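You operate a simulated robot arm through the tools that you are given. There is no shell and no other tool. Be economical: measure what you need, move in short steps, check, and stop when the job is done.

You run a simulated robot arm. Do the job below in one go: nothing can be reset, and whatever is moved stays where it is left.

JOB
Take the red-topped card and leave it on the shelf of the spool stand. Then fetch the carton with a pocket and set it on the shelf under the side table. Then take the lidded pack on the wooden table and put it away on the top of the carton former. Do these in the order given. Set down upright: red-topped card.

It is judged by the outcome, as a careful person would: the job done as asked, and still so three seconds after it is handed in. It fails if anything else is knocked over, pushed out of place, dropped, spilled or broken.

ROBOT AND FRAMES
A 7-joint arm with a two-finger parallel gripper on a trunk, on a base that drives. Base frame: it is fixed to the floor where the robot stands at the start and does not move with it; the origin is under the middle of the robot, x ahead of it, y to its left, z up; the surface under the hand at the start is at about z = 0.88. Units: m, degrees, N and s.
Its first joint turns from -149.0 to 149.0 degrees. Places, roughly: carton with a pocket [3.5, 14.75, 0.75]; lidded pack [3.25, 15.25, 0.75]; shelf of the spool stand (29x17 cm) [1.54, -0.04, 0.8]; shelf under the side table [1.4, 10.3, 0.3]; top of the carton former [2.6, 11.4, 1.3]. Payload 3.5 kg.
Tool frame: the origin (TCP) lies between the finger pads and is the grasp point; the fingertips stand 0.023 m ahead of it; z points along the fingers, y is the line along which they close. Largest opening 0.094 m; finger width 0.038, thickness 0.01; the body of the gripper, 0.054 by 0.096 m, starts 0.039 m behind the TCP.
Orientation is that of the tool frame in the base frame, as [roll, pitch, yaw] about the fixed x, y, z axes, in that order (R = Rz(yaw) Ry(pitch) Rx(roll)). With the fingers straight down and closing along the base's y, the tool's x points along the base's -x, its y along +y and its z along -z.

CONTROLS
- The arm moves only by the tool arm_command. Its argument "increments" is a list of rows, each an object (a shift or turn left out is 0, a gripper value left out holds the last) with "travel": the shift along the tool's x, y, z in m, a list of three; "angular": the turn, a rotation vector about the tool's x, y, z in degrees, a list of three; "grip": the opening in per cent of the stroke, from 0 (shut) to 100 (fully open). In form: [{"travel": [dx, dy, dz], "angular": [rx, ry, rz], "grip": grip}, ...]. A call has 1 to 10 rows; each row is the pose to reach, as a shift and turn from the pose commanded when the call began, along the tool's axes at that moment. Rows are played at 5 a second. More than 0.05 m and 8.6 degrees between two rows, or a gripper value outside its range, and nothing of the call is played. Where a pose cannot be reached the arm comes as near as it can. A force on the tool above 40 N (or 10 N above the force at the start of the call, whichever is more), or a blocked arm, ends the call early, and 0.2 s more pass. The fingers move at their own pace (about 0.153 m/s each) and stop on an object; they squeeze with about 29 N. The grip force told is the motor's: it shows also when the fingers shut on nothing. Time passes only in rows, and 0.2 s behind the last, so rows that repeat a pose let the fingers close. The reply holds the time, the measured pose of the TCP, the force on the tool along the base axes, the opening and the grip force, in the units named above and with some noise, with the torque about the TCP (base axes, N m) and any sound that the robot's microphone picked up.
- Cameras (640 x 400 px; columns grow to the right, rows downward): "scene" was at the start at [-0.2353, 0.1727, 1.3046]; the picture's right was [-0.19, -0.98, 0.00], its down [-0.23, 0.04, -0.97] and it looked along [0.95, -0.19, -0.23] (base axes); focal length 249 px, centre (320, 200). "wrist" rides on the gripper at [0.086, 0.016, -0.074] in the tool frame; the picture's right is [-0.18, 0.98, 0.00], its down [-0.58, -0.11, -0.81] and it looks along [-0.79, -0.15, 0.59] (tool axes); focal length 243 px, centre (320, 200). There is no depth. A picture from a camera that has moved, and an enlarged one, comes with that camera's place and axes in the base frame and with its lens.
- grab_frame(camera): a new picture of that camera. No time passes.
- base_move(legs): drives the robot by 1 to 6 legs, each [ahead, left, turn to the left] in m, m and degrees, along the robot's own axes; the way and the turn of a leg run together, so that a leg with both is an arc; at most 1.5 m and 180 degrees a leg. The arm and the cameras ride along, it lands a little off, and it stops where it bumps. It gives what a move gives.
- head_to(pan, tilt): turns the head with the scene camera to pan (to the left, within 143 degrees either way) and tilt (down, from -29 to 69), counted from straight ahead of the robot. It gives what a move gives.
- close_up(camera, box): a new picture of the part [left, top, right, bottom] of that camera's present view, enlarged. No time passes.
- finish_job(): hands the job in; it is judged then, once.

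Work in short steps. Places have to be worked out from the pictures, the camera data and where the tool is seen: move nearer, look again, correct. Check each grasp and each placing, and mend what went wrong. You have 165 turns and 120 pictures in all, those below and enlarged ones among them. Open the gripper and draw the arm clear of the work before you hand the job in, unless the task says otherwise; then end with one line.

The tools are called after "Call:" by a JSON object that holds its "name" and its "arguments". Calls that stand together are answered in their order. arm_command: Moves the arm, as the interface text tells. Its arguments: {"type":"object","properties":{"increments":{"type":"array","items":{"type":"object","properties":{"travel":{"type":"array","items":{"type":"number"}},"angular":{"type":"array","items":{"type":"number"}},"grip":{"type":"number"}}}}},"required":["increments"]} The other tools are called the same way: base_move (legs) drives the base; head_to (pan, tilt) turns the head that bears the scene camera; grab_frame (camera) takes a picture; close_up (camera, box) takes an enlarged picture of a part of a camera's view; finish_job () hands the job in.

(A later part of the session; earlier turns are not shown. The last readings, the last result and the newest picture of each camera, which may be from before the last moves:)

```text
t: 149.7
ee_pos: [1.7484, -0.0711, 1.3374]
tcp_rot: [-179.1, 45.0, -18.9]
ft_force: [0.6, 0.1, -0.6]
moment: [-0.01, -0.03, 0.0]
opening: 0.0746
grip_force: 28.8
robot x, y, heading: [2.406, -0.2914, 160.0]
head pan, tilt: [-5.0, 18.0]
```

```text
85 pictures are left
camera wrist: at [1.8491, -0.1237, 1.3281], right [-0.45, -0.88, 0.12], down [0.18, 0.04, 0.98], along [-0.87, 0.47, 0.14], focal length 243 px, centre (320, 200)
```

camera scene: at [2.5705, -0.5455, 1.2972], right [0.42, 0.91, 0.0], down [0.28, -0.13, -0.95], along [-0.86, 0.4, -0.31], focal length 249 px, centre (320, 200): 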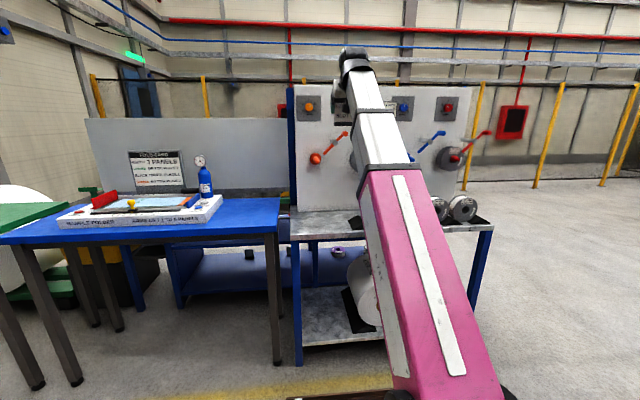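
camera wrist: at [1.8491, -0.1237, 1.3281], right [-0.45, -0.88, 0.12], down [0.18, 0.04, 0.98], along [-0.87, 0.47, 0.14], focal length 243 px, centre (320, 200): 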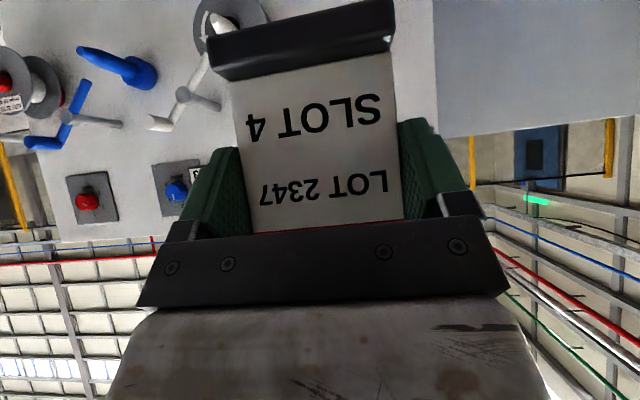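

The free left end of the stand's top matches the given place (1.54, -0.04). I lower the card in front of it to about z 0.95 (crank stays above/behind), shifting 4 cm left.

Call:
{"name": "arm_command", "arguments": {"increments": [{"travel": [0.026, 0.004, 0.034]}, {"travel": [0.053, 0.009, 0.068]}, {"travel": [0.079, 0.013, 0.102]}, {"travel": [0.105, 0.018, 0.136]}, {"travel": [0.132, 0.022, 0.17]}, {"travel": [0.158, 0.027, 0.204]}, {"travel": [0.184, 0.031, 0.238]}, {"travel": [0.211, 0.036, 0.272]}, {"travel": [0.237, 0.04, 0.306]}]}}

Call:
{"name": "grab_frame", "arguments": {"camera": "wrist"}}

Call:
{"name": "close_up", "arguments": {"camera": "scene", "box": [260, 80, 500, 280]}}

```text
t: 151.7
ee_pos: [1.6898, -0.0867, 0.9535]
tcp_rot: [-179.1, 44.9, -18.8]
ft_force: [0.1, -0.4, -1.6]
moment: [-0.01, 0.03, 0.01]
opening: 0.0748
grip_force: 28.8
robot x, y, heading: [2.4063, -0.2968, 160.1]
head pan, tilt: [-5.0, 18.0]
```

```text
84 pictures are left
camera wrist: at [1.7911, -0.1403, 0.9435], right [-0.45, -0.88, 0.12], down [0.18, 0.04, 0.98], along [-0.87, 0.47, 0.14], focal length 243 px, centre (320, 200)
```

wrist: 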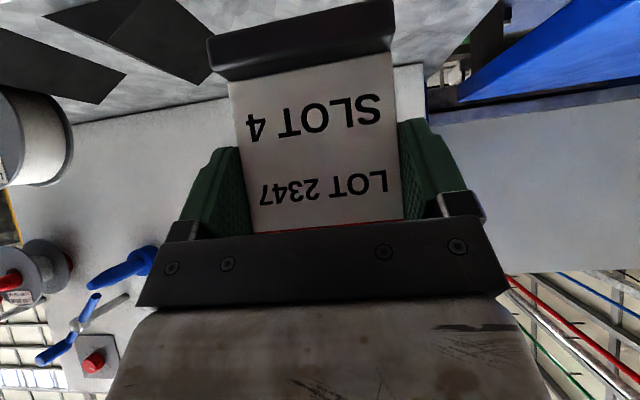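

```text
2.00 times, centred on (380, 180) of scene
camera zoom: at [2.5705, -0.5455, 1.2972], right [0.42, 0.91, 0.0], down [0.28, -0.13, -0.95], along [-0.86, 0.4, -0.31], focal length 498 px, centre (200, 240)
```

zoom: 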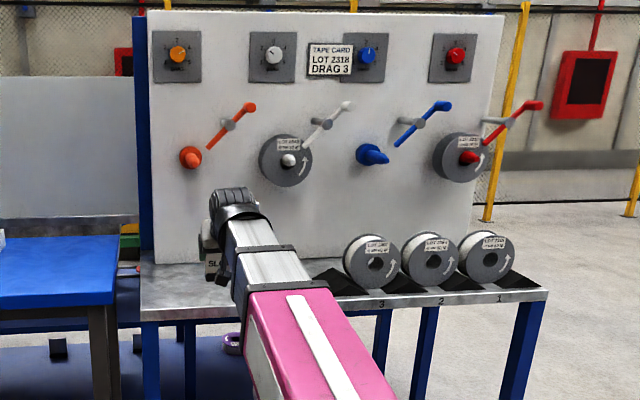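

The card is aligned (free strip centre). I move 15 cm forward, then down to just above the top.

Call:
{"name": "arm_command", "arguments": {"increments": [{"travel": [-0.027, 0, 0.027]}, {"travel": [-0.053, 0, 0.053]}, {"travel": [-0.08, 0, 0.08]}, {"travel": [-0.106, 0, 0.106]}, {"travel": [-0.085, 0, 0.127]}, {"travel": [-0.064, 0, 0.148]}]}}

Call:
{"name": "grab_frame", "arguments": {"camera": "wrist"}}

Call:
{"name": "close_up", "arguments": {"camera": "scene", "box": [280, 160, 400, 260]}}

```text
t: 153.1
ee_pos: [1.5483, -0.0357, 0.8918]
tcp_rot: [-179.1, 45.1, -18.8]
ft_force: [0.8, 0.0, -0.8]
moment: [0.01, 0.02, -0.01]
opening: 0.0747
grip_force: 28.9
robot x, y, heading: [2.4025, -0.2936, 160.2]
head pan, tilt: [-5.0, 18.0]
```

```text
82 pictures are left
camera wrist: at [1.6489, -0.0893, 0.8835], right [-0.45, -0.88, 0.12], down [0.18, 0.04, 0.98], along [-0.87, 0.47, 0.14], focal length 243 px, centre (320, 200)
```

wrist: 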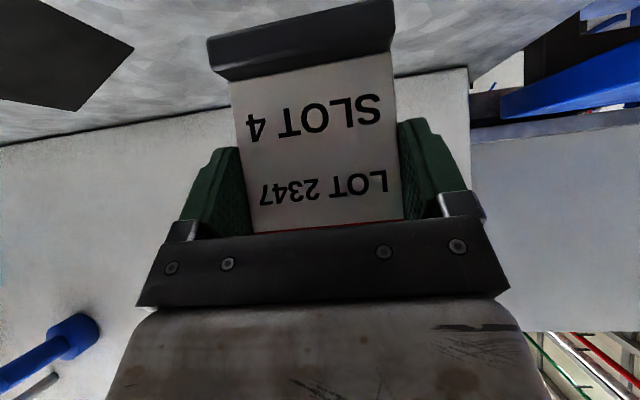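

```text
4.00 times, centred on (340, 210) of scene
camera zoom: at [2.5705, -0.5455, 1.2972], right [0.42, 0.91, 0.0], down [0.28, -0.13, -0.95], along [-0.86, 0.4, -0.31], focal length 997 px, centre (240, 160)
```

zoom: 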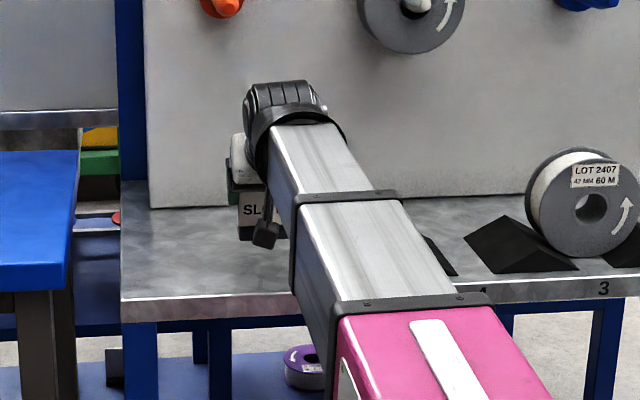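

Well placed over the free strip. I lower in small steps watching the force.

Call:
{"name": "arm_command", "arguments": {"increments": [{"travel": [0.0042, 0, 0.0042]}, {"travel": [0.0085, 0, 0.0085]}, {"travel": [0.0127, 0, 0.0127]}, {"travel": [0.0155, 0, 0.0155]}]}}

```text
t: 154.1
ee_pos: [1.5503, -0.037, 0.8729]
tcp_rot: [-179.1, 45.1, -18.9]
ft_force: [-0.7, 0.4, -1.4]
moment: [0.0, -0.01, 0.02]
opening: 0.0747
grip_force: 28.9
robot x, y, heading: [2.4056, -0.2935, 160.3]
head pan, tilt: [-5.0, 18.0]
```

No contact yet; I continue in 2–3 mm steps.

Call:
{"name": "arm_command", "arguments": {"increments": [{"travel": [0.002, 0, 0.002]}, {"travel": [0.004, 0, 0.004]}, {"travel": [0.0055, 0, 0.0055]}, {"travel": [0.007, 0, 0.007]}]}}

Call:
{"name": "grab_frame", "arguments": {"camera": "wrist"}}

```text
t: 155.1
ee_pos: [1.5478, -0.0359, 0.8627]
tcp_rot: [-179.2, 45.2, -19.1]
ft_force: [0.9, 0.4, 28.3]
moment: [-0.99, 0.5, -0.03]
opening: 0.0751
grip_force: 29.1
robot x, y, heading: [2.4055, -0.2963, 160.2]
head pan, tilt: [-5.0, 18.0]
```

```text
80 pictures are left
camera wrist: at [1.6498, -0.0897, 0.8539], right [-0.45, -0.88, 0.12], down [0.19, 0.04, 0.98], along [-0.87, 0.47, 0.15], focal length 243 px, centre (320, 200)
```

wrist: 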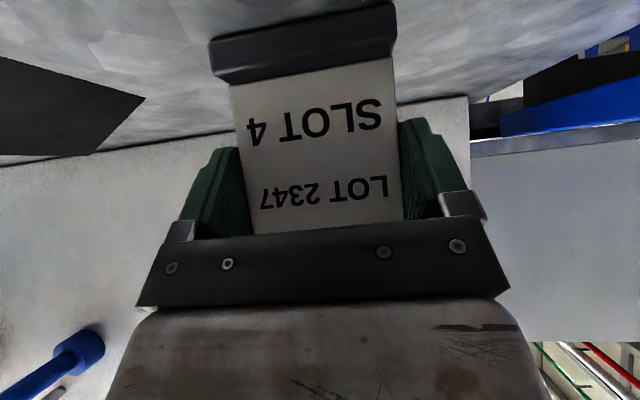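

Contact at 28 N: the card stands on the top. I ease up 2 mm and open.

Call:
{"name": "arm_command", "arguments": {"increments": [{"travel": [-0.001, 0, -0.001]}, {"travel": [-0.0015, 0, -0.0015], "grip": 100}, {"travel": [-0.0015, 0, -0.0015], "grip": 100}, {"travel": [-0.0015, 0, -0.0015], "grip": 100}]}}

Call:
{"name": "grab_frame", "arguments": {"camera": "wrist"}}

```text
t: 156.1
ee_pos: [1.5497, -0.0362, 0.8627]
tcp_rot: [-178.9, 45.0, -18.9]
ft_force: [-1.2, -0.4, 0.4]
moment: [0.01, -0.01, -0.01]
opening: 0.0941
grip_force: 0.0
robot x, y, heading: [2.4099, -0.2913, 160.3]
head pan, tilt: [-5.0, 18.0]
```

```text
79 pictures are left
camera wrist: at [1.6503, -0.0895, 0.8549], right [-0.45, -0.88, 0.12], down [0.18, 0.04, 0.98], along [-0.87, 0.47, 0.14], focal length 243 px, centre (320, 200)
```

wrist: 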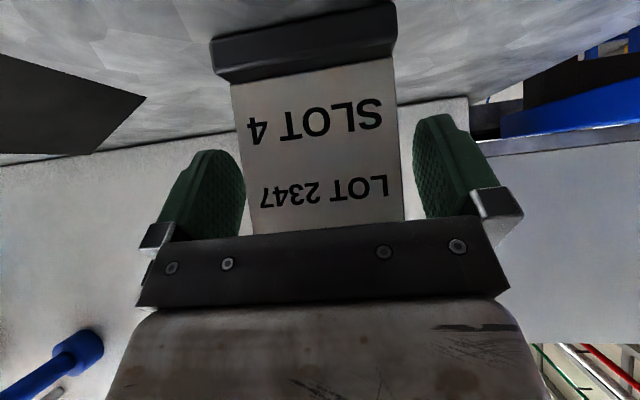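

Released and standing. I withdraw straight back, then up, and check the card.

Call:
{"name": "arm_command", "arguments": {"increments": [{"travel": [0.012, 0, -0.014]}, {"travel": [0.03, 0, -0.036]}, {"travel": [0.055, 0, -0.066]}, {"travel": [0.08, 0, -0.1]}, {"travel": [0.09, 0, -0.14]}, {"travel": [0.07, 0, -0.18]}, {"travel": [0.045, 0, -0.22]}, {"travel": [0.015, 0, -0.255]}]}}

Call:
{"name": "grab_frame", "arguments": {"camera": "wrist"}}

Call:
{"name": "grab_frame", "arguments": {"camera": "scene"}}

```text
t: 157.9
ee_pos: [1.7294, -0.1046, 1.0327]
tcp_rot: [-179.1, 45.0, -18.9]
ft_force: [0.8, 0.4, -0.5]
moment: [-0.01, 0.04, 0.02]
opening: 0.094
grip_force: 0.0
robot x, y, heading: [2.4083, -0.2948, 160.3]
head pan, tilt: [-5.0, 18.0]
```

```text
78 pictures are left
camera wrist: at [1.8299, -0.1575, 1.0242], right [-0.45, -0.88, 0.12], down [0.18, 0.04, 0.98], along [-0.87, 0.47, 0.14], focal length 243 px, centre (320, 200)
```

wrist: 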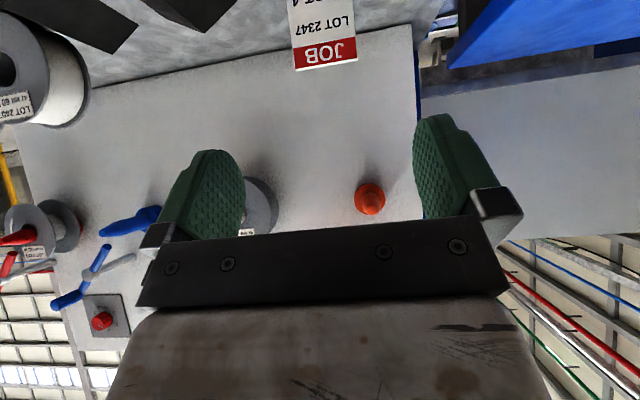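

```text
77 pictures are left
camera scene: at [2.5706, -0.5455, 1.2971], right [0.42, 0.91, 0.0], down [0.28, -0.13, -0.95], along [-0.86, 0.4, -0.31], focal length 249 px, centre (320, 200)
```

scene: 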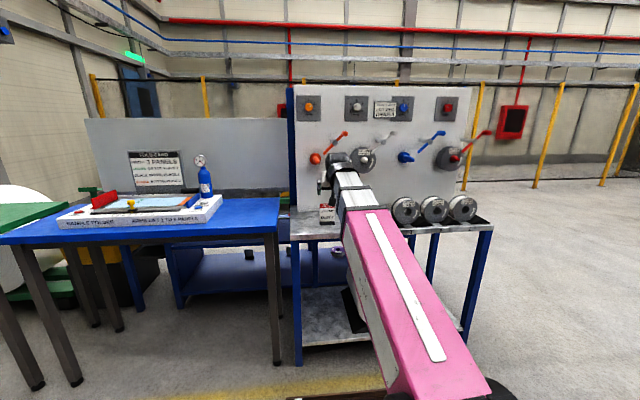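

The card stands upright on the stand's shelf. I raise the arm for travel, turn down the aisle towards the exit, and drive out past the bin.

Call:
{"name": "arm_command", "arguments": {"increments": [{"travel": [-0.034, 0, -0.034]}, {"travel": [-0.068, 0, -0.068]}, {"travel": [-0.102, 0, -0.102]}, {"travel": [-0.136, 0, -0.136]}, {"travel": [-0.17, 0, -0.17]}, {"travel": [-0.204, 0, -0.204]}]}}

Call:
{"name": "base_move", "arguments": {"legs": [[0, 0, -89.6], [0.7, 0.25, 0], [1.45, 0, 0]]}}

Call:
{"name": "head_to", "arguments": {"pan": 20, "tilt": 12}}

Call:
{"name": "grab_frame", "arguments": {"camera": "scene"}}

```text
t: 159.3
ee_pos: [1.729, -0.1054, 1.3218]
tcp_rot: [-178.9, 45.0, -18.9]
ft_force: [-0.1, -0.9, 0.3]
moment: [0.0, 0.0, 0.0]
opening: 0.0943
grip_force: 0.1
robot x, y, heading: [2.4062, -0.2954, 160.2]
head pan, tilt: [-5.0, 18.0]
```

```text
t: 173.9
ee_pos: [3.1593, 2.4371, 1.3214]
tcp_rot: [-179.1, 44.9, -110.7]
ft_force: [0.2, -0.1, -0.7]
moment: [0.02, 0.0, 0.01]
opening: 0.0939
grip_force: 0.1
robot x, y, heading: [2.9449, 1.7696, 68.2]
head pan, tilt: [-5.0, 18.0]
```

```text
t: 174.8
ee_pos: [3.1581, 2.4369, 1.3204]
tcp_rot: [-179.0, 45.0, -110.9]
ft_force: [-0.6, 0.0, -0.3]
moment: [-0.01, 0.03, -0.01]
opening: 0.094
grip_force: 0.1
robot x, y, heading: [2.9477, 1.7669, 68.4]
head pan, tilt: [20.0, 12.0]
```

```text
76 pictures are left
camera scene: at [2.6553, 1.6241, 1.3069], right [1.0, -0.03, 0.0], down [-0.01, -0.21, -0.98], along [0.03, 0.98, -0.21], focal length 249 px, centre (320, 200)
```

scene: 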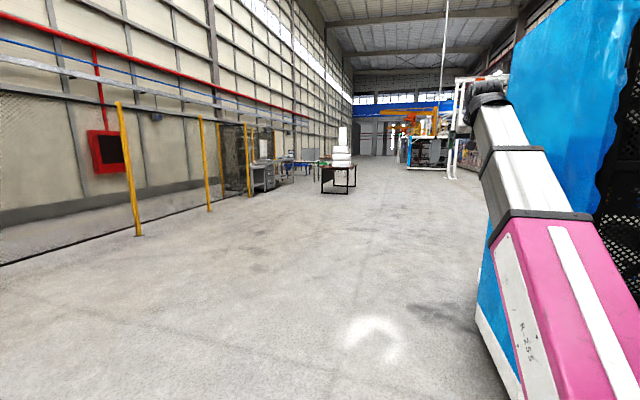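

Open floor leads on to the left of the blue machine. I turn left to heading ~100° and drive about 4.5 m.

Call:
{"name": "base_move", "arguments": {"legs": [[0, 0.3, 0], [0, 0, 33], [1.5, 0, 0], [1.5, 0, 0], [1.5, 0, 0]]}}

Call:
{"name": "head_to", "arguments": {"pan": -5, "tilt": 10}}

Call:
{"name": "grab_frame", "arguments": {"camera": "scene"}}

```text
t: 199.7
ee_pos: [1.3518, 6.9481, 1.321]
tcp_rot: [-178.9, 45.0, -73.7]
ft_force: [-0.1, 0.0, 0.1]
moment: [-0.01, -0.01, 0.0]
opening: 0.094
grip_force: 0.1
robot x, y, heading: [1.5847, 6.2869, 105.3]
head pan, tilt: [20.0, 12.0]
```

```text
t: 200.6
ee_pos: [1.352, 6.9499, 1.3206]
tcp_rot: [-178.9, 44.9, -73.6]
ft_force: [0.3, -0.1, 0.1]
moment: [0.01, 0.03, 0.01]
opening: 0.0939
grip_force: 0.1
robot x, y, heading: [1.5876, 6.2865, 105.3]
head pan, tilt: [-5.0, 10.0]
```

```text
75 pictures are left
camera scene: at [1.4771, 6.0094, 1.3102], right [0.98, 0.18, 0.0], down [0.03, -0.17, -0.98], along [-0.18, 0.97, -0.17], focal length 249 px, centre (320, 200)
```

scene: 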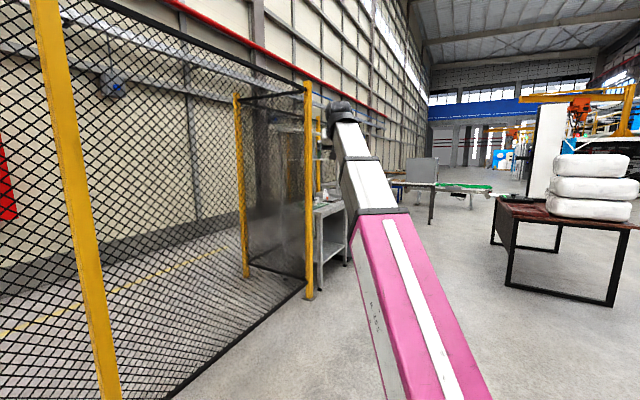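

There is a fence post at left and a brown table with bags at right, with a gap between them. I enlarge the middle to see what lies beyond.

Call:
{"name": "close_up", "arguments": {"camera": "scene", "box": [290, 130, 530, 280]}}

Call:
{"name": "base_move", "arguments": {"legs": [[0, 0, -15], [1.3, -0.35, 0], [0.9, 0, 0]]}}

Call:
{"name": "head_to", "arguments": {"pan": 10, "tilt": 12}}

Call:
{"name": "grab_frame", "arguments": {"camera": "scene"}}

```text
2.67 times, centred on (410, 205) of scene
camera zoom: at [1.4771, 6.0094, 1.3102], right [0.98, 0.18, 0.0], down [0.03, -0.17, -0.98], along [-0.18, 0.97, -0.17], focal length 664 px, centre (80, 187)
```

zoom: 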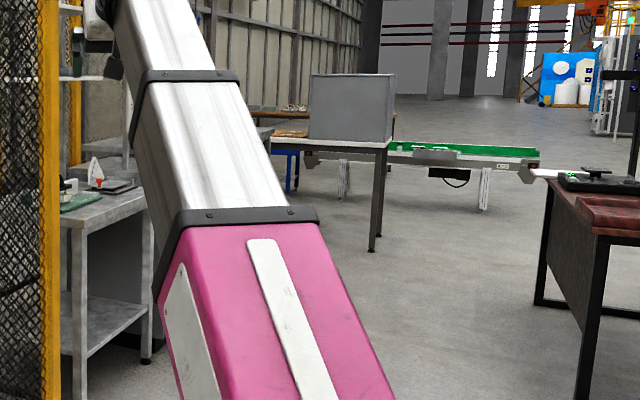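

```text
t: 212.6
ee_pos: [1.8538, 9.1954, 1.3207]
tcp_rot: [-179.0, 45.1, -88.2]
ft_force: [0.0, 0.2, -0.8]
moment: [0.01, 0.02, 0.0]
opening: 0.0941
grip_force: 0.0
robot x, y, heading: [1.9162, 8.4958, 90.7]
head pan, tilt: [-5.0, 10.0]
```

```text
t: 213.3
ee_pos: [1.854, 9.1963, 1.3205]
tcp_rot: [-179.0, 45.0, -88.2]
ft_force: [-0.4, 0.2, 0.4]
moment: [-0.03, 0.0, -0.04]
opening: 0.094
grip_force: 0.0
robot x, y, heading: [1.9159, 8.4957, 90.9]
head pan, tilt: [10.0, 12.0]
```

```text
73 pictures are left
camera scene: at [1.7153, 8.2551, 1.3069], right [0.98, 0.19, 0.0], down [0.04, -0.2, -0.98], along [-0.18, 0.96, -0.21], focal length 249 px, centre (320, 200)
```

scene: 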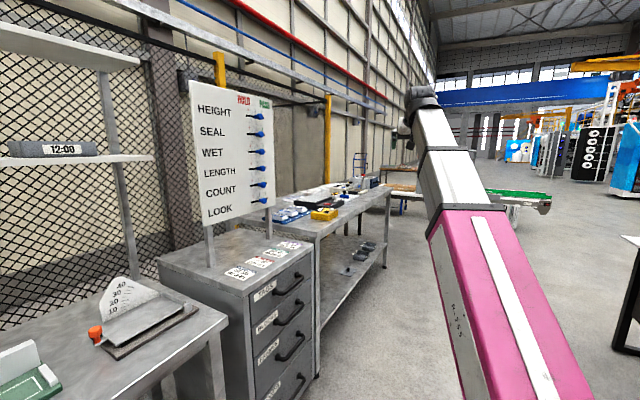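

The grey table ahead with its low shelf matches the "side table" place. I look to the right for the carton former and the wooden table.

Call:
{"name": "head_to", "arguments": {"pan": -28, "tilt": 10}}

Call:
{"name": "grab_frame", "arguments": {"camera": "scene"}}

```text
t: 214.4
ee_pos: [1.8537, 9.1956, 1.3214]
tcp_rot: [-179.0, 45.0, -88.2]
ft_force: [0.1, 0.1, -0.4]
moment: [-0.01, -0.01, 0.02]
opening: 0.0943
grip_force: 0.1
robot x, y, heading: [1.9143, 8.4932, 90.6]
head pan, tilt: [-28.0, 10.0]
```

```text
72 pictures are left
camera scene: at [1.7751, 8.2462, 1.3102], right [0.89, -0.46, 0.0], down [-0.08, -0.15, -0.98], along [0.45, 0.88, -0.17], focal length 249 px, centre (320, 200)
```

scene: 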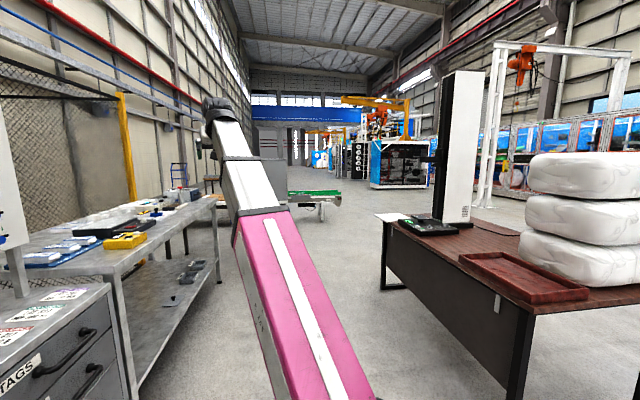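

The room row here is also turned ~19°, with a conveyor across further on. I turn parallel to the row, move out to the corridor, advance 2.5 m and look.

Call:
{"name": "base_move", "arguments": {"legs": [[0, 0, -20], [1.2, -0.4, 0], [1.2, -0.1, 0]]}}

Call:
{"name": "head_to", "arguments": {"pan": 20, "tilt": 12}}

Call:
{"name": "grab_frame", "arguments": {"camera": "scene"}}

Call:
{"name": "head_to", "arguments": {"pan": -30, "tilt": 10}}

Call:
{"name": "grab_frame", "arguments": {"camera": "scene"}}

```text
t: 227.6
ee_pos: [3.3334, 11.2831, 1.321]
tcp_rot: [-179.0, 45.0, -107.2]
ft_force: [0.0, 0.9, -0.3]
moment: [-0.03, -0.03, -0.02]
opening: 0.0939
grip_force: 0.0
robot x, y, heading: [3.1693, 10.5998, 71.9]
head pan, tilt: [-28.0, 10.0]
```

```text
t: 228.7
ee_pos: [3.3335, 11.2837, 1.3203]
tcp_rot: [-178.9, 44.9, -107.2]
ft_force: [0.6, 0.5, 0.4]
moment: [0.0, 0.02, -0.01]
opening: 0.0941
grip_force: 0.1
robot x, y, heading: [3.1616, 10.5992, 72.0]
head pan, tilt: [20.0, 12.0]
```

```text
71 pictures are left
camera scene: at [2.8817, 10.4401, 1.3069], right [1.0, 0.03, 0.0], down [0.01, -0.21, -0.98], along [-0.03, 0.98, -0.21], focal length 249 px, centre (320, 200)
```

scene: 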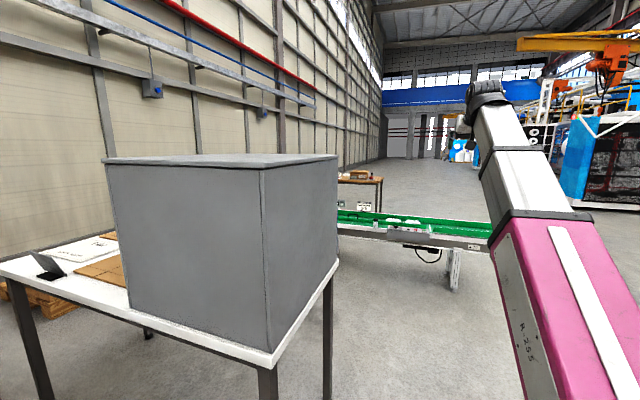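

```text
t: 229.9
ee_pos: [3.3331, 11.2834, 1.3204]
tcp_rot: [-179.0, 45.0, -107.2]
ft_force: [-0.9, 0.3, -0.3]
moment: [0.0, 0.01, 0.01]
opening: 0.0941
grip_force: 0.1
robot x, y, heading: [3.1641, 10.6002, 71.9]
head pan, tilt: [-30.0, 10.0]
```

```text
70 pictures are left
camera scene: at [2.9539, 10.4091, 1.3102], right [0.67, -0.74, 0.0], down [-0.13, -0.12, -0.98], along [0.73, 0.66, -0.17], focal length 249 px, centre (320, 200)
```

scene: 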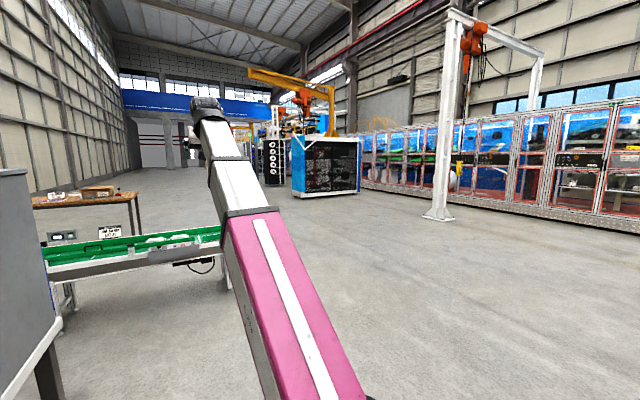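

The conveyor crosses ahead, its right end near the arm. I swing out to the right around its end and continue to beyond it.

Call:
{"name": "base_move", "arguments": {"legs": [[0.9, -1.1, -1], [0.4, -0.2, 0], [1.45, 0, 0], [1.3, 0, 0]]}}

Call:
{"name": "head_to", "arguments": {"pan": 80, "tilt": 14}}

Call:
{"name": "grab_frame", "arguments": {"camera": "scene"}}

```text
t: 252.2
ee_pos: [5.9028, 14.6584, 1.3209]
tcp_rot: [-179.0, 45.0, -108.4]
ft_force: [-0.4, 0.1, -0.3]
moment: [0.02, -0.02, -0.01]
opening: 0.0938
grip_force: 0.1
robot x, y, heading: [5.7223, 13.9813, 70.4]
head pan, tilt: [-30.0, 10.0]
```

```text
t: 254.0
ee_pos: [5.9022, 14.6579, 1.3219]
tcp_rot: [-179.0, 45.0, -108.4]
ft_force: [-0.8, 0.3, -0.7]
moment: [0.01, -0.01, 0.0]
opening: 0.094
grip_force: 0.1
robot x, y, heading: [5.7216, 13.9781, 70.6]
head pan, tilt: [80.0, 14.0]
```

```text
69 pictures are left
camera scene: at [5.3532, 13.7772, 1.3037], right [0.49, 0.87, 0.0], down [0.21, -0.12, -0.97], along [-0.85, 0.48, -0.24], focal length 249 px, centre (320, 200)
```

scene: 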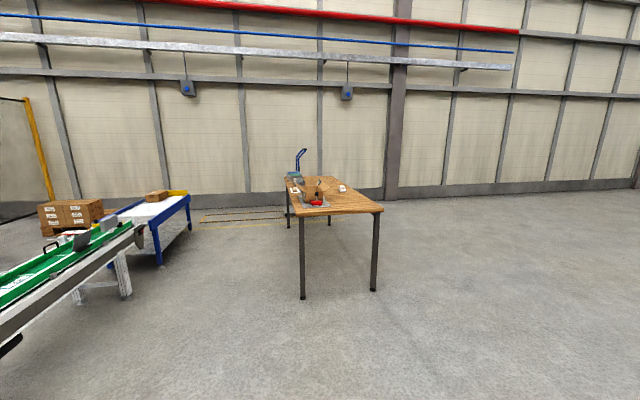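

The wooden table is in view. I enlarge its top to identify the carton and the lidded pack.

Call:
{"name": "close_up", "arguments": {"camera": "scene", "box": [265, 140, 395, 225]}}

Call:
{"name": "base_move", "arguments": {"legs": [[0, 0, 90], [1.35, 0, 0]]}}

Call:
{"name": "head_to", "arguments": {"pan": -8, "tilt": 22}}

Call:
{"name": "grab_frame", "arguments": {"camera": "scene"}}

```text
4.71 times, centred on (330, 182) of scene
camera zoom: at [5.3532, 13.7772, 1.3037], right [0.49, 0.87, 0.0], down [0.21, -0.12, -0.97], along [-0.85, 0.48, -0.24], focal length 1172 px, centre (273, 282)
```

zoom: 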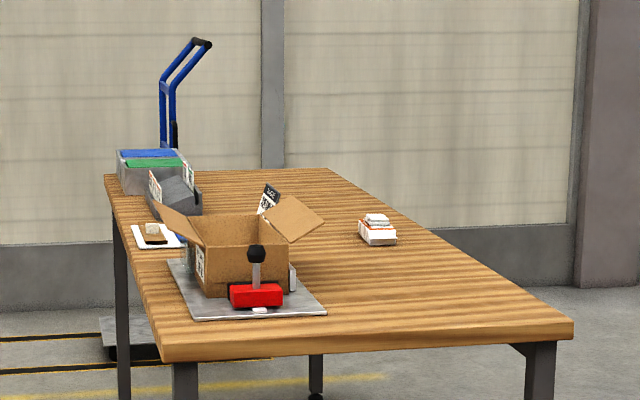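

```text
t: 264.7
ee_pos: [3.7478, 14.6284, 1.3203]
tcp_rot: [-178.9, 44.9, -18.9]
ft_force: [-0.3, 0.4, -1.0]
moment: [0.01, 0.01, 0.01]
opening: 0.0941
grip_force: 0.1
robot x, y, heading: [4.428, 14.4387, 160.1]
head pan, tilt: [80.0, 14.0]
```

```text
t: 266.3
ee_pos: [3.7483, 14.6256, 1.3202]
tcp_rot: [-178.9, 45.0, -18.9]
ft_force: [0.3, -0.2, -0.6]
moment: [0.01, -0.01, 0.0]
opening: 0.0939
grip_force: 0.1
robot x, y, heading: [4.4252, 14.4372, 160.3]
head pan, tilt: [-8.0, 22.0]
```

```text
67 pictures are left
camera scene: at [4.5913, 14.1903, 1.2907], right [0.47, 0.88, 0.0], down [0.33, -0.17, -0.93], along [-0.82, 0.43, -0.37], focal length 249 px, centre (320, 200)
```

scene: 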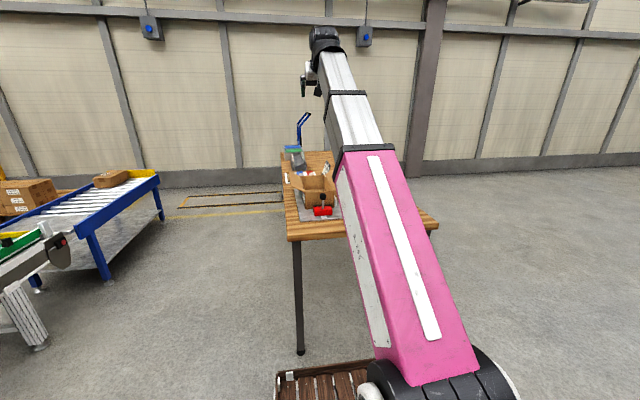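

I take an enlarged view of the objects on the table, from both cameras.

Call:
{"name": "close_up", "arguments": {"camera": "scene", "box": [270, 135, 350, 235]}}

Call:
{"name": "grab_frame", "arguments": {"camera": "wrist"}}

```text
4.00 times, centred on (310, 185) of scene
camera zoom: at [4.5913, 14.1903, 1.2907], right [0.47, 0.88, 0.0], down [0.33, -0.17, -0.93], along [-0.82, 0.43, -0.37], focal length 997 px, centre (360, 260)
```

zoom: 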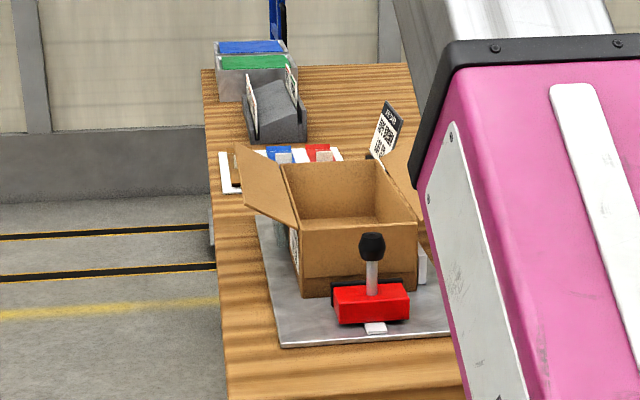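

```text
65 pictures are left
camera wrist: at [3.8486, 14.5736, 1.3118], right [-0.45, -0.88, 0.12], down [0.18, 0.04, 0.98], along [-0.87, 0.47, 0.14], focal length 243 px, centre (320, 200)
```

wrist: 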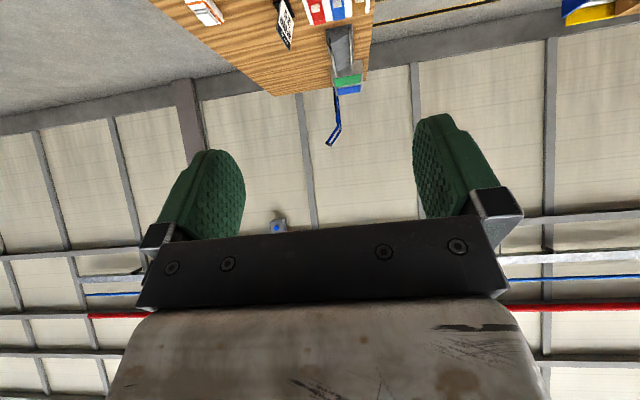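

I lower and tip the hand so the wrist camera looks down on the table.

Call:
{"name": "arm_command", "arguments": {"increments": [{"travel": [0.03, 0, 0.02], "angular": [0, 4.5, 0]}, {"travel": [0.06, 0, 0.04], "angular": [0, 9, 0]}, {"travel": [0.09, 0, 0.06], "angular": [0, 13.5, 0]}, {"travel": [0.12, 0, 0.08], "angular": [0, 18, 0]}, {"travel": [0.15, 0, 0.1], "angular": [0, 22.5, 0]}, {"travel": [0.18, 0, 0.12], "angular": [0, 27, 0]}, {"travel": [0.21, 0, 0.142], "angular": [0, 31, 0]}]}}

Call:
{"name": "grab_frame", "arguments": {"camera": "wrist"}}

Call:
{"name": "grab_frame", "arguments": {"camera": "scene"}}

```text
t: 267.9
ee_pos: [3.7942, 14.6147, 1.0734]
tcp_rot: [-179.2, 14.0, -19.6]
ft_force: [0.1, 1.3, -0.6]
moment: [0.01, -0.02, -0.02]
opening: 0.0939
grip_force: 0.1
robot x, y, heading: [4.4259, 14.4364, 159.9]
head pan, tilt: [-8.0, 22.0]
```

```text
64 pictures are left
camera wrist: at [3.8833, 14.5647, 1.1238], right [-0.5, -0.87, 0.03], down [-0.32, 0.22, 0.92], along [-0.81, 0.45, -0.38], focal length 243 px, centre (320, 200)
```

wrist: 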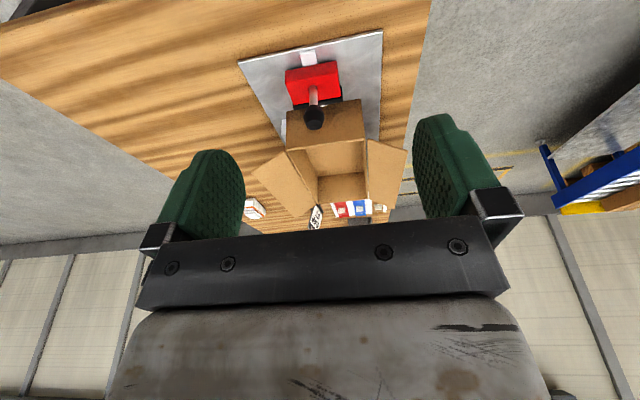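

```text
63 pictures are left
camera scene: at [4.5913, 14.1904, 1.2907], right [0.47, 0.88, 0.0], down [0.33, -0.18, -0.93], along [-0.82, 0.43, -0.37], focal length 249 px, centre (320, 200)
```

scene: 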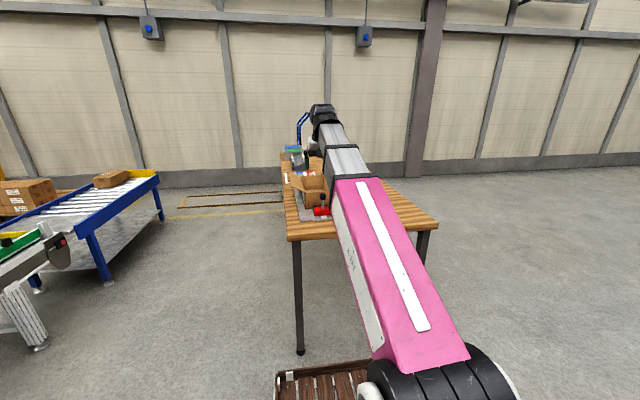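

I enlarge the carton in the wrist view.

Call:
{"name": "close_up", "arguments": {"camera": "wrist", "box": [220, 20, 430, 240]}}

```text
1.82 times, centred on (325, 130) of wrist
camera zoom: at [3.8833, 14.5647, 1.1238], right [-0.5, -0.87, 0.03], down [-0.32, 0.22, 0.92], along [-0.81, 0.45, -0.38], focal length 441 px, centre (311, 327)
```

zoom: 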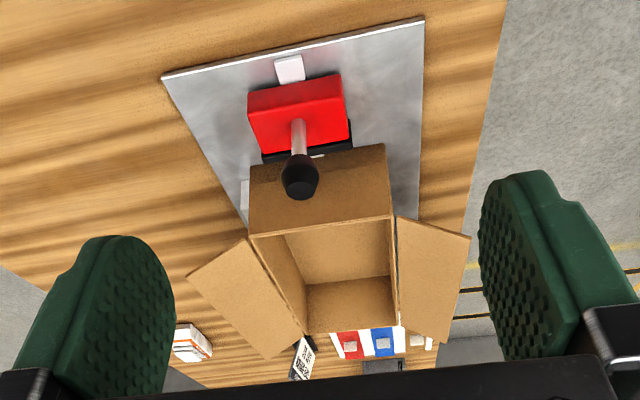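

The carton (open, two side flaps, ~0.27 × 0.15 m, rim z ≈ 0.873) matches the given place; its near wall is at n ≈ -1.49 with a knob 6 cm in front. I plan to pinch the near wall from above. First I bring the tool vertical and lower, then turn it 90°.

Call:
{"name": "base_move", "arguments": {"legs": [[0.08, 0, 0.8]]}}

Call:
{"name": "arm_command", "arguments": {"increments": [{"travel": [0.0, 0, 0.02], "angular": [0, 7, 0]}, {"travel": [0.0, 0, 0.04], "angular": [0, 14, 0]}]}}

Call:
{"name": "arm_command", "arguments": {"increments": [{"angular": [0, 0, 8.5]}, {"angular": [0, 0, 17]}, {"angular": [0, 0, 25.5]}, {"angular": [0, 0, 34]}, {"angular": [0, 0, 42.5]}, {"angular": [0, 0, 51]}, {"angular": [0, 0, 59.5]}, {"angular": [0, 0, 68]}, {"angular": [0, 0, 76.5]}, {"angular": [0, 0, 85]}]}}

Call:
{"name": "grab_frame", "arguments": {"camera": "wrist"}}

```text
t: 269.0
ee_pos: [3.7151, 14.6328, 1.0731]
tcp_rot: [-179.3, 14.0, -18.6]
ft_force: [0.1, -0.4, 0.2]
moment: [0.02, 0.0, 0.02]
opening: 0.094
grip_force: 0.0
robot x, y, heading: [4.3459, 14.4657, 160.8]
head pan, tilt: [-8.0, 22.0]
```

```text
t: 269.6
ee_pos: [3.7053, 14.6378, 1.0343]
tcp_rot: [-179.3, 0.4, -18.8]
ft_force: [-14.3, 8.2, -31.0]
moment: [0.77, 1.27, 0.03]
opening: 0.0941
grip_force: 0.0
robot x, y, heading: [4.3475, 14.4662, 161.1]
head pan, tilt: [-8.0, 22.0]
```

```text
t: 269.9
ee_pos: [3.7052, 14.6358, 1.0337]
tcp_rot: [-179.3, 0.4, -20.7]
ft_force: [-0.4, 0.0, -0.5]
moment: [-0.05, -0.02, 0.03]
opening: 0.0939
grip_force: 0.1
robot x, y, heading: [4.3452, 14.4673, 161.0]
head pan, tilt: [-8.0, 22.0]
stopped in row 1: the force on the tool passed its limit at 51 N (the readings are from after the stop); the commanded pose is now the measured one
```

```text
61 pictures are left
camera wrist: at [3.7795, 14.59, 1.107], right [-0.52, -0.85, -0.01], down [-0.5, 0.3, 0.81], along [-0.69, 0.43, -0.58], focal length 243 px, centre (320, 200)
```

wrist: 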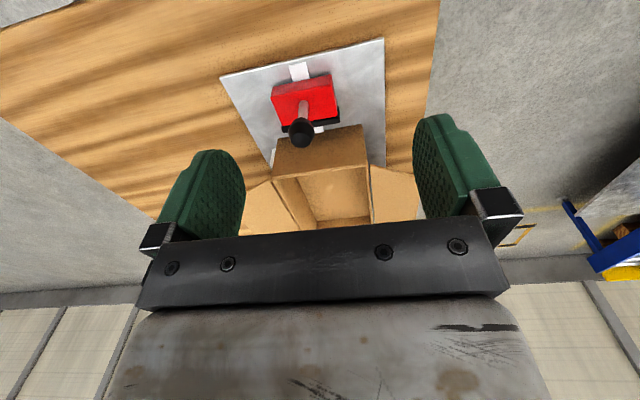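

The wrist fold touched again when vertical. I tilt back 14°, then do the 90° turn so the camera goes to the side, then straighten.

Call:
{"name": "arm_command", "arguments": {"increments": [{"travel": [0, 0, -0.01], "angular": [0, -8, 0]}, {"travel": [0, 0, -0.02], "angular": [0, -16, 0]}]}}

Call:
{"name": "arm_command", "arguments": {"increments": [{"angular": [0, 0, 8.5]}, {"angular": [0, 0, 17]}, {"angular": [0, 0, 25.5]}, {"angular": [0, 0, 34]}, {"angular": [0, 0, 42.5]}, {"angular": [0, 0, 51]}, {"angular": [0, 0, 59.5]}, {"angular": [0, 0, 68]}, {"angular": [0, 0, 76.5]}, {"angular": [0, 0, 85]}]}}

Call:
{"name": "grab_frame", "arguments": {"camera": "wrist"}}

```text
t: 270.5
ee_pos: [3.7042, 14.6362, 1.054]
tcp_rot: [-179.1, 16.4, -20.5]
ft_force: [-0.2, 0.6, 0.0]
moment: [-0.04, 0.05, 0.0]
opening: 0.0944
grip_force: 0.0
robot x, y, heading: [4.3496, 14.4646, 160.8]
head pan, tilt: [-8.0, 22.0]
```

```text
t: 272.7
ee_pos: [3.7038, 14.6365, 1.0539]
tcp_rot: [163.8, 2.1, -106.1]
ft_force: [-0.2, -0.2, 0.0]
moment: [0.02, 0.01, -0.01]
opening: 0.0941
grip_force: 0.0
robot x, y, heading: [4.3512, 14.465, 160.5]
head pan, tilt: [-8.0, 22.0]
```

```text
60 pictures are left
camera wrist: at [3.6841, 14.5484, 1.1258], right [-0.86, 0.43, 0.28], down [0.47, 0.44, 0.76], along [0.2, 0.79, -0.58], focal length 243 px, centre (320, 200)
```

wrist: 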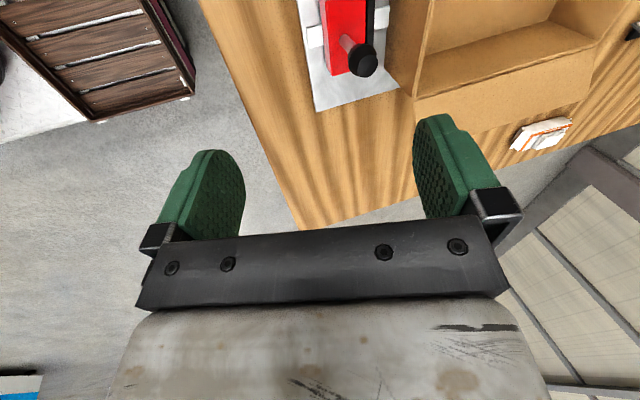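

The turn worked: the closing line now runs along the carton's length. I straighten to vertical and move above the near wall, with the fingers at about 45% opening.

Call:
{"name": "arm_command", "arguments": {"increments": [{"travel": [-0.009, 0.026, 0.015], "angular": [2, 0, 0.5], "grip": 45}, {"travel": [-0.018, 0.051, 0.035], "angular": [5, 0, 1], "grip": 45}, {"travel": [-0.027, 0.077, 0.06], "angular": [9, 0, 1.5], "grip": 45}, {"travel": [-0.037, 0.102, 0.09], "angular": [13, 0, 2.5], "grip": 45}, {"travel": [-0.0457, 0.1275, 0.1263], "angular": [16, 0, 3], "grip": 45}]}}

Call:
{"name": "grab_frame", "arguments": {"camera": "wrist"}}

Call:
{"name": "close_up", "arguments": {"camera": "scene", "box": [250, 100, 410, 240]}}

```text
t: 273.9
ee_pos: [3.5673, 14.728, 0.9692]
tcp_rot: [179.7, 1.7, -108.9]
ft_force: [0.4, -0.4, 0.9]
moment: [0.01, 0.03, 0.01]
opening: 0.0423
grip_force: 0.1
robot x, y, heading: [4.3445, 14.4645, 161.0]
head pan, tilt: [-8.0, 22.0]
```

```text
59 pictures are left
camera wrist: at [3.5226, 14.6491, 1.0412], right [-0.87, 0.49, 0.01], down [0.29, 0.49, 0.82], along [0.4, 0.72, -0.57], focal length 243 px, centre (320, 200)
```

wrist: 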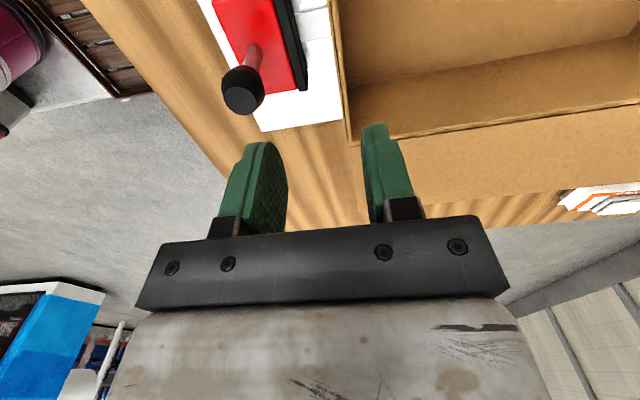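

```text
2.86 times, centred on (330, 170) of scene
camera zoom: at [4.5186, 14.2197, 1.2907], right [0.45, 0.89, 0.0], down [0.33, -0.17, -0.93], along [-0.83, 0.42, -0.37], focal length 712 px, centre (291, 286)
```

zoom: 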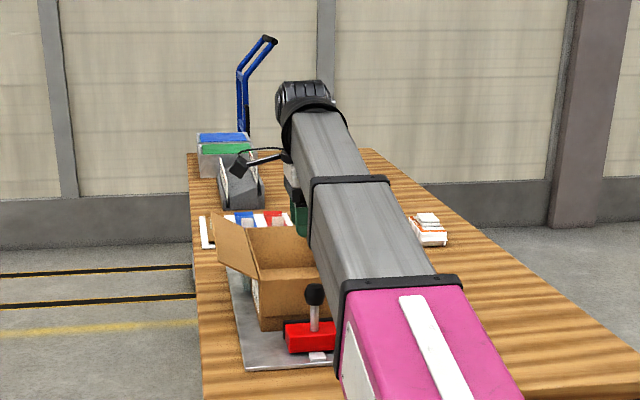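

The wall lies about 13 mm further forward than the TCP. I shift forward and lower until the tips are just above the rim.

Call:
{"name": "arm_command", "arguments": {"increments": [{"travel": [0, 0.013, 0.0]}, {"travel": [0, 0.013, 0.03]}, {"travel": [0, 0.013, 0.057]}]}}

Call:
{"name": "grab_frame", "arguments": {"camera": "wrist"}}

```text
t: 274.7
ee_pos: [3.5543, 14.7305, 0.9114]
tcp_rot: [179.7, 1.7, -108.9]
ft_force: [0.2, -0.2, -0.6]
moment: [-0.01, 0.0, 0.03]
opening: 0.0422
grip_force: 0.1
robot x, y, heading: [4.3454, 14.4636, 161.1]
head pan, tilt: [-8.0, 22.0]
```

```text
57 pictures are left
camera wrist: at [3.5095, 14.6526, 0.9836], right [-0.87, 0.49, 0.01], down [0.29, 0.49, 0.82], along [0.4, 0.72, -0.57], focal length 243 px, centre (320, 200)
```

wrist: 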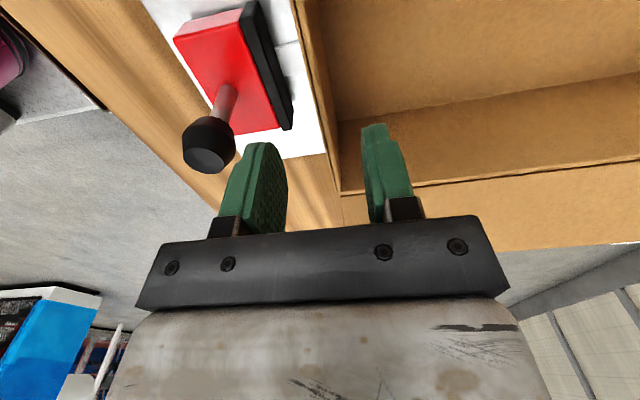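

The wall edge runs in the middle of the finger gap. I descend 6 cm with 4 mm more forward, watching force.

Call:
{"name": "arm_command", "arguments": {"increments": [{"travel": [0, 0.004, 0.01]}, {"travel": [0, 0.004, 0.025]}, {"travel": [0, 0.004, 0.04]}, {"travel": [0, 0.004, 0.058]}]}}

Call:
{"name": "grab_frame", "arguments": {"camera": "wrist"}}

```text
t: 275.7
ee_pos: [3.5508, 14.7371, 0.8534]
tcp_rot: [179.7, 1.6, -108.9]
ft_force: [-0.1, -1.4, 0.0]
moment: [0.0, -0.03, -0.03]
opening: 0.0421
grip_force: 0.0
robot x, y, heading: [4.3489, 14.4648, 160.7]
head pan, tilt: [-8.0, 22.0]
```

```text
56 pictures are left
camera wrist: at [3.5074, 14.6573, 0.9249], right [-0.87, 0.49, 0.01], down [0.29, 0.49, 0.82], along [0.4, 0.72, -0.57], focal length 243 px, centre (320, 200)
```

wrist: 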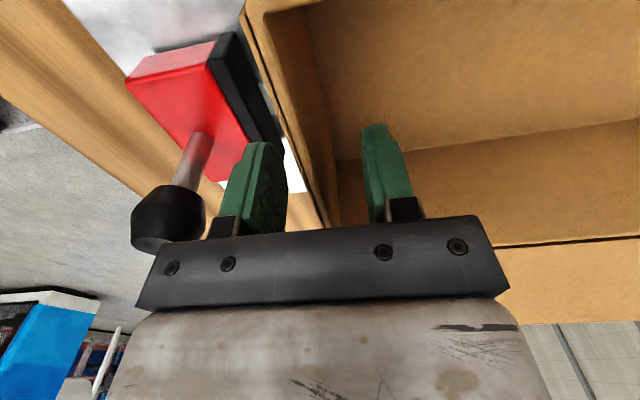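

The wall is between the fingers with no contact. I close on it.

Call:
{"name": "arm_command", "arguments": {"increments": [{"grip": 20}, {"grip": 0}, {"grip": 0}, {"grip": 0}]}}

Call:
{"name": "grab_frame", "arguments": {"camera": "wrist"}}

```text
t: 276.7
ee_pos: [3.5522, 14.7373, 0.8539]
tcp_rot: [179.8, 1.7, -108.9]
ft_force: [-0.7, 0.6, 0.1]
moment: [-0.08, -0.17, -0.02]
opening: 0.0038
grip_force: 28.9
robot x, y, heading: [4.3479, 14.4657, 161.1]
head pan, tilt: [-8.0, 22.0]
```

```text
55 pictures are left
camera wrist: at [3.5074, 14.6572, 0.9251], right [-0.87, 0.49, 0.01], down [0.29, 0.49, 0.82], along [0.4, 0.72, -0.57], focal length 243 px, centre (320, 200)
```

wrist: 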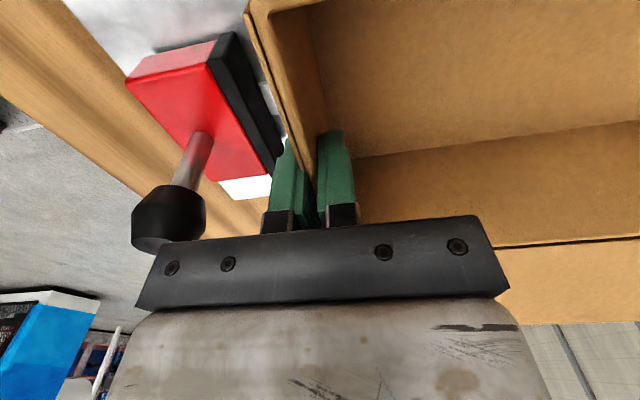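

A 4 mm wall is pinched. I lift slowly 3 cm and watch force and picture.

Call:
{"name": "arm_command", "arguments": {"increments": [{"travel": [0, 0, -0.005]}, {"travel": [0, 0, -0.012]}, {"travel": [0, 0, -0.02]}, {"travel": [0, 0, -0.03]}]}}

Call:
{"name": "grab_frame", "arguments": {"camera": "wrist"}}

Call:
{"name": "close_up", "arguments": {"camera": "scene", "box": [250, 100, 410, 240]}}

```text
t: 277.7
ee_pos: [3.5514, 14.735, 0.8844]
tcp_rot: [179.7, 1.7, -108.9]
ft_force: [0.2, -0.8, -2.2]
moment: [-0.07, -0.18, -0.03]
opening: 0.0034
grip_force: 29.0
robot x, y, heading: [4.3492, 14.4655, 161.0]
head pan, tilt: [-8.0, 22.0]
```

```text
54 pictures are left
camera wrist: at [3.507, 14.6559, 0.9557], right [-0.87, 0.49, 0.01], down [0.29, 0.49, 0.82], along [0.4, 0.72, -0.57], focal length 243 px, centre (320, 200)
```

wrist: 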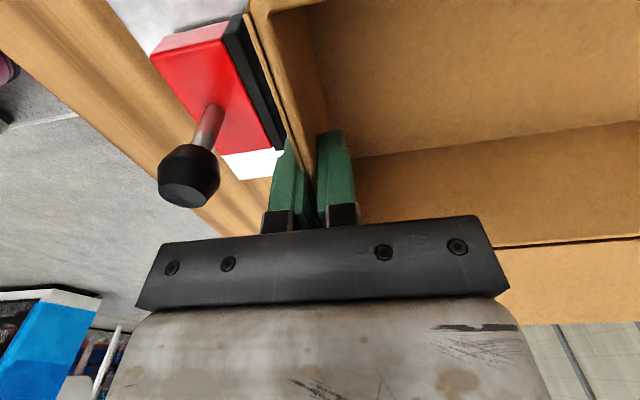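

```text
2.86 times, centred on (330, 170) of scene
camera zoom: at [4.5185, 14.2197, 1.2907], right [0.45, 0.89, 0.0], down [0.33, -0.17, -0.93], along [-0.83, 0.42, -0.37], focal length 712 px, centre (291, 286)
```

zoom: 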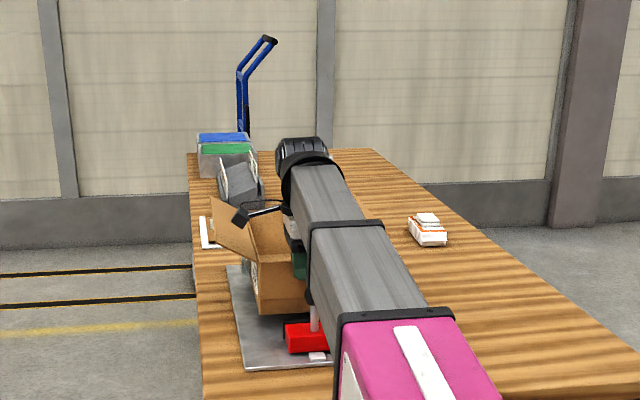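

The carton hangs level, weight ~2 N, plate and clamp untouched. I lift another 12 cm to clear everything.

Call:
{"name": "arm_command", "arguments": {"increments": [{"travel": [0, 0, -0.03]}, {"travel": [0, 0, -0.06]}, {"travel": [0, 0, -0.09]}, {"travel": [0, 0, -0.12]}]}}

Call:
{"name": "base_move", "arguments": {"legs": [[-0.7, 0, 0]]}}

Call:
{"name": "grab_frame", "arguments": {"camera": "scene"}}

```text
t: 278.7
ee_pos: [3.5508, 14.7312, 1.0034]
tcp_rot: [179.7, 1.7, -108.9]
ft_force: [1.1, -0.4, -1.6]
moment: [-0.04, -0.19, -0.03]
opening: 0.0038
grip_force: 29.1
robot x, y, heading: [4.3478, 14.4645, 160.7]
head pan, tilt: [-8.0, 22.0]
```

```text
t: 282.6
ee_pos: [4.214, 14.5007, 1.0043]
tcp_rot: [179.7, 1.7, -108.8]
ft_force: [0.0, 0.4, -1.5]
moment: [-0.08, -0.23, 0.0]
opening: 0.0036
grip_force: 28.8
robot x, y, heading: [5.0131, 14.2369, 161.0]
head pan, tilt: [-8.0, 22.0]
```

```text
52 pictures are left
camera scene: at [5.1825, 13.9909, 1.2907], right [0.45, 0.89, 0.0], down [0.33, -0.17, -0.93], along [-0.83, 0.42, -0.37], focal length 249 px, centre (320, 200)
```

scene: 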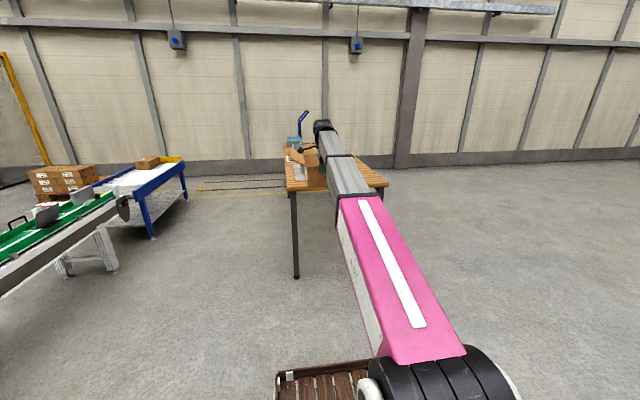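

Now I back off past the conveyor's end, turn left and drive back along the corridor, then turn to face the row.

Call:
{"name": "base_move", "arguments": {"legs": [[-0.8, 0, 0], [0, 0, 89.7], [1.45, 0, 0], [1.45, 0, 0]]}}

Call:
{"name": "head_to", "arguments": {"pan": 20, "tilt": 18}}

Call:
{"name": "grab_frame", "arguments": {"camera": "scene"}}

```text
t: 304.1
ee_pos: [4.5689, 10.465, 1.0048]
tcp_rot: [179.8, 1.7, -18.2]
ft_force: [0.3, 0.4, -1.1]
moment: [0.24, -0.04, -0.02]
opening: 0.0037
grip_force: 29.4
robot x, y, heading: [4.8264, 11.2624, -108.4]
head pan, tilt: [-8.0, 22.0]
```

```text
t: 305.0
ee_pos: [4.5684, 10.4648, 1.003]
tcp_rot: [179.7, 1.7, -18.1]
ft_force: [-0.1, 0.2, -1.3]
moment: [0.26, -0.11, -0.01]
opening: 0.0035
grip_force: 28.7
robot x, y, heading: [4.8256, 11.2644, -108.5]
head pan, tilt: [20.0, 18.0]
```

```text
51 pictures are left
camera scene: at [5.1136, 11.428, 1.2972], right [-1.0, -0.03, 0.0], down [-0.01, 0.31, -0.95], along [0.03, -0.95, -0.31], focal length 249 px, centre (320, 200)
```

scene: 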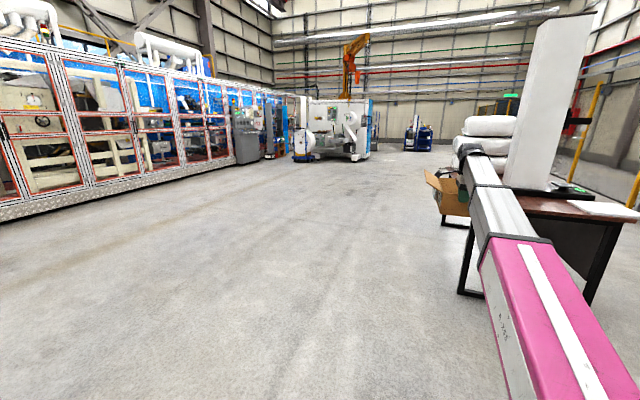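

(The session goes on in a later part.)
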